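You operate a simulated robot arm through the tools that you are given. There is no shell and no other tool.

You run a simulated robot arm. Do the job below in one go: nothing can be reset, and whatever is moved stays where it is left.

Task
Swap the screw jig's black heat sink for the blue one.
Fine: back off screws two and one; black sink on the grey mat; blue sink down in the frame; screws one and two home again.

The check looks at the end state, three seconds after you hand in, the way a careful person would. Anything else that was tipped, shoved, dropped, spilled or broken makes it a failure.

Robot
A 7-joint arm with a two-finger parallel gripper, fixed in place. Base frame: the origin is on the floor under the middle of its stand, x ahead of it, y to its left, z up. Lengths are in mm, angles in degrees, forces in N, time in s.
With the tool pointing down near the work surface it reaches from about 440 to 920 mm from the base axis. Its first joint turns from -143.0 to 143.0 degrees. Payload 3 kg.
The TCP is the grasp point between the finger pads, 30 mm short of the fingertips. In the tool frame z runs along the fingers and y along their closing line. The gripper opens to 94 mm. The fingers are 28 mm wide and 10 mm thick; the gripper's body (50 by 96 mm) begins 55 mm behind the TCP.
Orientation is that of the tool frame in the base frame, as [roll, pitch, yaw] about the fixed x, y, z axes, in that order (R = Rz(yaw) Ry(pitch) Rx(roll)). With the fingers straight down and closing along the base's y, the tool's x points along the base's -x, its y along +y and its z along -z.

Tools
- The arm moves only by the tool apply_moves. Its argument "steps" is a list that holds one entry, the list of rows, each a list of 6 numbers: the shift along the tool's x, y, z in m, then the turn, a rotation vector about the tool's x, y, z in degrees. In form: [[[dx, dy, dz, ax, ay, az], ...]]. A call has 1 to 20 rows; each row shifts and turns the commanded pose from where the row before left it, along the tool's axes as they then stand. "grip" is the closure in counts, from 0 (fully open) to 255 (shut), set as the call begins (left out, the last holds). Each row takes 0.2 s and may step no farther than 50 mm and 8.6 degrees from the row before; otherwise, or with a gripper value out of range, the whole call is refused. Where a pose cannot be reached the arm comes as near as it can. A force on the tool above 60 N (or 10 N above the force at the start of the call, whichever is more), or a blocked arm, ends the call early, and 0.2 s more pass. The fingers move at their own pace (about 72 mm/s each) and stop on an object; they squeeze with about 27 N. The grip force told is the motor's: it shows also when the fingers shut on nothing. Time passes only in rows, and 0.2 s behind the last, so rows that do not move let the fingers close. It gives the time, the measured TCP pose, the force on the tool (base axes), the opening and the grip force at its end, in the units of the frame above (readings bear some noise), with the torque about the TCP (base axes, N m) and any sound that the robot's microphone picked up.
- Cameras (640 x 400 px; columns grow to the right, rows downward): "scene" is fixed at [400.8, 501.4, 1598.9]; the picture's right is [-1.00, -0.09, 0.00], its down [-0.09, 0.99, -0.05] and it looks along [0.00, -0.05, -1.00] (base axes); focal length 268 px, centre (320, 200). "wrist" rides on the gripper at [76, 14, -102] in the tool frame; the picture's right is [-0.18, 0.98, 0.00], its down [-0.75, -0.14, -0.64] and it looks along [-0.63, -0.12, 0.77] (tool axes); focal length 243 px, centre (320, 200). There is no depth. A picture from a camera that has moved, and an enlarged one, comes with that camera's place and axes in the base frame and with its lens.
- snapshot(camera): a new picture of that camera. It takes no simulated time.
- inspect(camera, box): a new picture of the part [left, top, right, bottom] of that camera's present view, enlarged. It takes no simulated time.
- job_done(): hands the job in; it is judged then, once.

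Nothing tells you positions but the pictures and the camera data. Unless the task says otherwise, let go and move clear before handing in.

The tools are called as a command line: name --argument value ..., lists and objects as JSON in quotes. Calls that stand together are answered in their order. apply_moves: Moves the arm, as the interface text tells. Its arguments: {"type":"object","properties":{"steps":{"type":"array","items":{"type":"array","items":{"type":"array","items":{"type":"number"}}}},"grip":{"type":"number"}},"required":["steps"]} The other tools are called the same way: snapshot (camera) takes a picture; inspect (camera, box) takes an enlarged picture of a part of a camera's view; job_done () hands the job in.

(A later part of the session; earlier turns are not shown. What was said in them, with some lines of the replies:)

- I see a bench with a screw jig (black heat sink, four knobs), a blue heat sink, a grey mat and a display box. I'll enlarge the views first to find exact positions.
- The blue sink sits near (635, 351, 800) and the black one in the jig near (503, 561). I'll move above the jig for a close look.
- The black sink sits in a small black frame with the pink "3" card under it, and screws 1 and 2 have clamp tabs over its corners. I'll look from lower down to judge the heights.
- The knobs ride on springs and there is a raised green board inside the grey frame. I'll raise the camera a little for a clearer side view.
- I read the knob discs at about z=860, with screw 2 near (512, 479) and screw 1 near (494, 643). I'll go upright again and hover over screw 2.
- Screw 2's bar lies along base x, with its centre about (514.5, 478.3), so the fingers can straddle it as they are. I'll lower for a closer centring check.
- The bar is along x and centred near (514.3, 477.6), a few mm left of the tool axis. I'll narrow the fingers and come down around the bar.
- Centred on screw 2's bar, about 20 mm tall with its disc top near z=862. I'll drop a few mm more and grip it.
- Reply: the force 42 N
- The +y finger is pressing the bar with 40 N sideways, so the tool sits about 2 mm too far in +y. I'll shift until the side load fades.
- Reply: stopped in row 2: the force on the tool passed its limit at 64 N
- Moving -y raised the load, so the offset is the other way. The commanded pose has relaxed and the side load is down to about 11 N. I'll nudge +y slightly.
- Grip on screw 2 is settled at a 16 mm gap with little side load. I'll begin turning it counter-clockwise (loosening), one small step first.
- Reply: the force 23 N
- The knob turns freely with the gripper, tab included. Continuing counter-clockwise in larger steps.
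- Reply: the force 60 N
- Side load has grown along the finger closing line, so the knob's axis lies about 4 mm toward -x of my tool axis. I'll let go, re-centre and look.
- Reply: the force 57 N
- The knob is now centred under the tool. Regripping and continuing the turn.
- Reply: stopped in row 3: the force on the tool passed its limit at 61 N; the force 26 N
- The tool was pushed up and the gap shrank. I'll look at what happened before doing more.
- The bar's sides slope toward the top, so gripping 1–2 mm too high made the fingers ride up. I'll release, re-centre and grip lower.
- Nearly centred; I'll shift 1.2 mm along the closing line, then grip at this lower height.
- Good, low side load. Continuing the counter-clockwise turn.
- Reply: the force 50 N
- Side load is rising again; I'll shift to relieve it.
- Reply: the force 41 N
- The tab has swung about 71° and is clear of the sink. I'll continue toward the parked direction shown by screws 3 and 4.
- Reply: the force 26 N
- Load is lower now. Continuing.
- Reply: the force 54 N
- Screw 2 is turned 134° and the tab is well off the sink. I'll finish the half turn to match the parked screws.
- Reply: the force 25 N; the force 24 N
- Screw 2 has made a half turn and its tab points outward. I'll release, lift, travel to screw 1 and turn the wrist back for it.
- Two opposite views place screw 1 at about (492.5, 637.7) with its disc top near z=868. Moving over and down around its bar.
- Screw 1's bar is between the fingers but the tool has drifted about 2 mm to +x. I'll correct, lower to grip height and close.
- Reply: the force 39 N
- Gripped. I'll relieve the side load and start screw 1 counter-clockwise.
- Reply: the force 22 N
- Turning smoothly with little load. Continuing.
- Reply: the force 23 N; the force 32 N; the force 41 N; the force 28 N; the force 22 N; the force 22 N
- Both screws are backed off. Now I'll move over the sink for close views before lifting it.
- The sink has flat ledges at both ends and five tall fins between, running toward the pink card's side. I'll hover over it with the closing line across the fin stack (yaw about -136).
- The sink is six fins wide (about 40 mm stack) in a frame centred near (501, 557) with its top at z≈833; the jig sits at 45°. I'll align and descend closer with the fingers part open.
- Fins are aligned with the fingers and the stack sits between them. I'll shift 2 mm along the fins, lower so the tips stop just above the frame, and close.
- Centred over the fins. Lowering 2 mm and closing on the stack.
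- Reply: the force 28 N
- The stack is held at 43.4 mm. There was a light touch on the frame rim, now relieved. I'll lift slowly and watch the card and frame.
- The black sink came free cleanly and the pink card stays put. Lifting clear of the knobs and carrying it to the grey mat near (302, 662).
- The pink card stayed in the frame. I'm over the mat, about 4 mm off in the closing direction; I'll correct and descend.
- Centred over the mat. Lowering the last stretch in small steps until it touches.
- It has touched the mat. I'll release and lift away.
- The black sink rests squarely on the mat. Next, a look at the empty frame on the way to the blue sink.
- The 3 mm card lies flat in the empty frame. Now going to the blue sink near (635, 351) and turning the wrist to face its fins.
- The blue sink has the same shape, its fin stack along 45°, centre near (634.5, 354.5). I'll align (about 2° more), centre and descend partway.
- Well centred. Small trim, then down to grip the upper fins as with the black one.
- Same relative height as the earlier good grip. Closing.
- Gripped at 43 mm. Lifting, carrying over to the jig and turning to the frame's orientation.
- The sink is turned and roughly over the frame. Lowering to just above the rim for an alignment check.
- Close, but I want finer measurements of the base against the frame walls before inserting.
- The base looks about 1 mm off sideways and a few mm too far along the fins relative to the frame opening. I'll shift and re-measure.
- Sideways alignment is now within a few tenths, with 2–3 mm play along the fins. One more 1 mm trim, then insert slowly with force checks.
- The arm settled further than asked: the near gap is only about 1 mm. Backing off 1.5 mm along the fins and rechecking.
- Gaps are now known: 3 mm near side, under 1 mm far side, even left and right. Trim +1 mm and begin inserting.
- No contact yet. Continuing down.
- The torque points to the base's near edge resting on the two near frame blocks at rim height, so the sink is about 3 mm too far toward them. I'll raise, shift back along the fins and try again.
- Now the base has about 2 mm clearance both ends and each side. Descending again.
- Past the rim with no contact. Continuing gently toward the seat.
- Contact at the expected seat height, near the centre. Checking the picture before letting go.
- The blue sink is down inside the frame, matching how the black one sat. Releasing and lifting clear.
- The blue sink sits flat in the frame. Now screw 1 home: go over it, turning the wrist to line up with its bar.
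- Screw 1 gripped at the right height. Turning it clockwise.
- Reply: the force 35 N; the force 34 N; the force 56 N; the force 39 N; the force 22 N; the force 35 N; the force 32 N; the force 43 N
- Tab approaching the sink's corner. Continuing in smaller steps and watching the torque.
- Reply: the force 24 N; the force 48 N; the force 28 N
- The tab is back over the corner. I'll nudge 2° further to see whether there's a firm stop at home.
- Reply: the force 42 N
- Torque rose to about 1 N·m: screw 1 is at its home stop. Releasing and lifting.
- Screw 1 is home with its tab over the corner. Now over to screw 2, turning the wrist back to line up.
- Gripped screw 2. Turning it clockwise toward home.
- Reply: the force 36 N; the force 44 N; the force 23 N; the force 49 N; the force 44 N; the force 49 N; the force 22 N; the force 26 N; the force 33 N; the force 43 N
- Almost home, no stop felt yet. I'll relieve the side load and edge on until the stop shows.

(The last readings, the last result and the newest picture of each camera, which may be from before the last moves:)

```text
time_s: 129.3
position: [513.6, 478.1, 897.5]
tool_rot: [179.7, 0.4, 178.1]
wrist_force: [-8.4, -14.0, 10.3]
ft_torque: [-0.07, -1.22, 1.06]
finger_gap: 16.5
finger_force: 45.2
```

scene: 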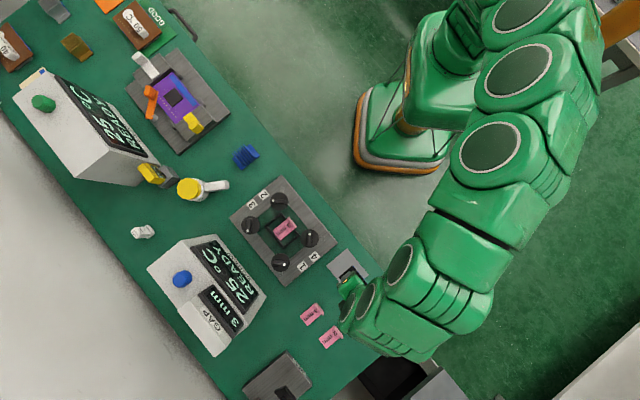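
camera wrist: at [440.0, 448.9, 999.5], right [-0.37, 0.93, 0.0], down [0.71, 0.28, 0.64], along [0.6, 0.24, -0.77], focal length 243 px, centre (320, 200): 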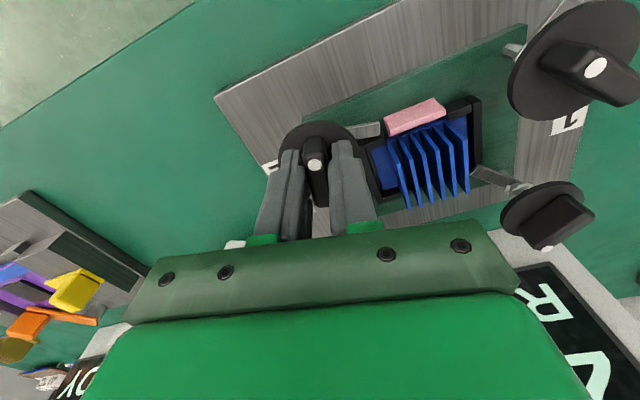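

Torque about 1.06 N·m: screw 2 is at its home stop too. Releasing and lifting away.

apply_moves --steps '[[[0, 0, 0, 0, 0, 0], [0, 0, 0, 0, 0, 0], [0, 0, -0.03, 0, 0, 0], [0, 0, -0.04, 0, 0, 0], [0, 0, -0.04, 0, 0, 0], [0, 0, 0, 0, 0, 0]]]' --grip 100

snapshot --camera "wrist"

inspect --camera "wrist" --box '[260, 0, 520, 180]'

```text
time_s: 130.7
position: [512.2, 476.6, 1009.2]
tool_rot: [179.7, 0.2, 178.0]
wrist_force: [-0.7, -0.5, -0.2]
ft_torque: [0.0, 0.0, 0.03]
finger_gap: 57.4
finger_force: 0.0
```

```text
taken
camera wrist: at [435.8, 492.4, 1110.8], right [0.22, 0.98, 0.01], down [0.75, -0.17, 0.64], along [0.63, -0.14, -0.77], focal length 243 px, centre (320, 200)
```

wrist: 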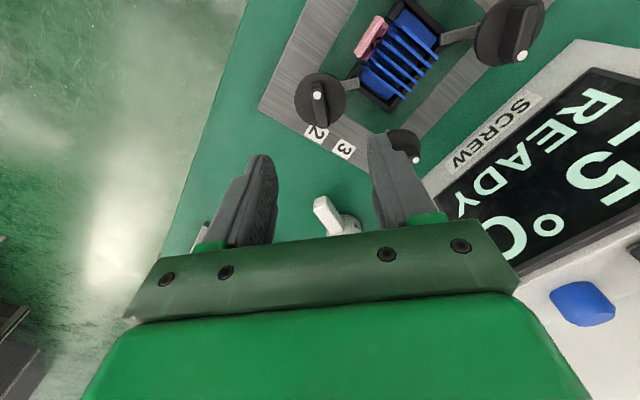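

```text
2.22 times, centred on (390, 90) of wrist
camera zoom: at [435.8, 492.4, 1110.8], right [0.22, 0.98, 0.01], down [0.75, -0.17, 0.64], along [0.63, -0.14, -0.77], focal length 539 px, centre (164, 444)
```

zoom: 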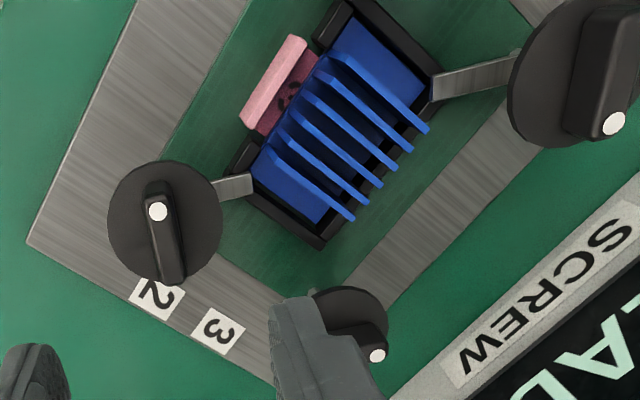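

Both tabs are back over the sink as at the start. I'll move the arm clear and check the whole bench.

apply_moves --steps '[[[0.006, -0.018, -0.03, 0, 0, 0], [0.006, -0.026, -0.03, 0, 0, 0], [0.006, -0.03, -0.03, 0, 0, 0], [0.006, -0.03, -0.03, 0, 0, 0], [0.006, -0.03, -0.03, 0, 0, 0], [0.006, -0.024, -0.03, 0, 0, 0], [0, 0, 0, 0, 0, 0]]]' --grip 0

snapshot --camera "scene"

inspect --camera "scene" --box '[220, 165, 350, 295]'

inspect --camera "scene" --box '[280, 230, 440, 380]'

inspect --camera "wrist" --box '[320, 0, 640, 200]'

```text
time_s: 132.3
position: [471.2, 316.8, 1185.4]
tool_rot: [179.7, 0.1, 178.1]
wrist_force: [-1.3, 0.1, -0.8]
ft_torque: [0.01, 0.0, -0.01]
finger_gap: 94.0
finger_force: 0.1
```

```text
taken
```

scene: 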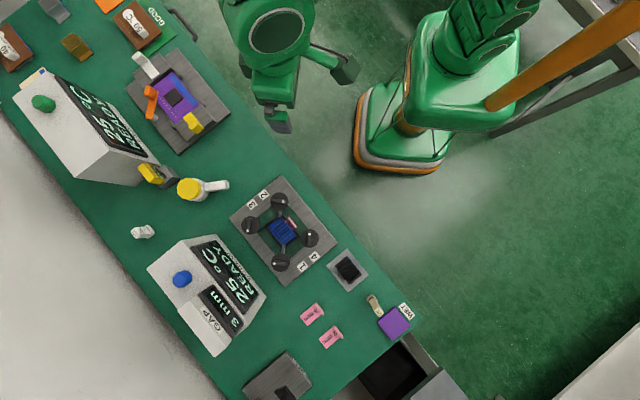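

```text
3.08 times, centred on (285, 230) of scene
camera zoom: at [400.8, 501.4, 1598.9], right [-1.0, -0.09, 0.0], down [-0.09, 0.99, -0.05], along [0.0, -0.05, -1.0], focal length 826 px, centre (428, 108)
```

zoom: 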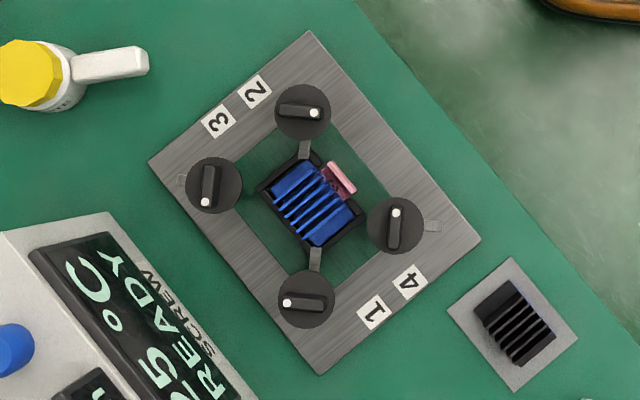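

```text
2.67 times, centred on (360, 305) of scene
camera zoom: at [400.8, 501.4, 1598.9], right [-1.0, -0.09, 0.0], down [-0.09, 0.99, -0.05], along [0.0, -0.05, -1.0], focal length 716 px, centre (213, -80)
```

zoom: 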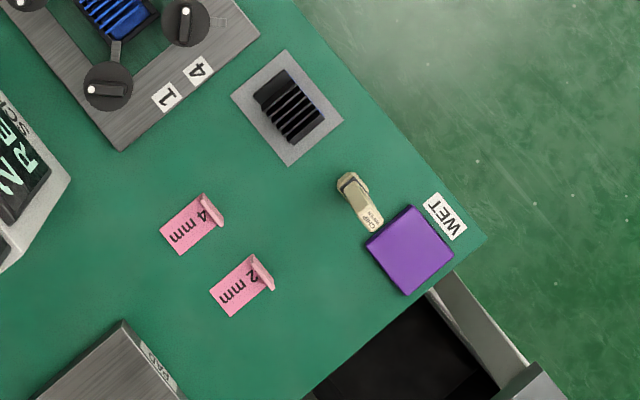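

```text
2.00 times, centred on (480, 100) of wrist
camera zoom: at [394.1, 331.9, 1287.6], right [0.22, 0.98, 0.01], down [0.75, -0.17, 0.64], along [0.63, -0.14, -0.77], focal length 485 px, centre (0, 400)
```

zoom: 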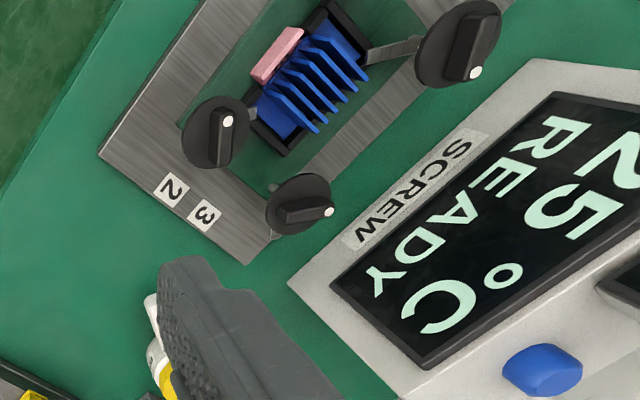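

Everything matches the plan. The blue sink is down in the frame, screws 1 and 2 show the same pointer positions as at the start, and the black sink is on the mat. The jig, the pink card and the other items are where they were, and the arm is clear, so I'm handing in.

job_done

```text
The job is handed in.
```

I swapped the heat sinks and handed the job in; I haven't seen the check's verdict. The blue sink is down in the frame, and the black one is on the grey mat.

- **Screws:** I backed off two, then one, by a half turn each. After the swap I turned one, then two, back until each met a firm stop at about 1 N·m. Both pointers and clamp tabs are back where they started.
- **Pink 3 mm card:** it stayed in the frame under the sink throughout.
- **Contact along the way:** a fingertip brushed the frame rim lightly (about 24 N) while I was reaching for the black sink. The blue sink also touched the rim once (about 18 N) before I shifted it and lowered it in. The last pictures show the jig in its original position.
- **Rest of the bench:** nothing else looks moved. The arm is clear with the gripper open.
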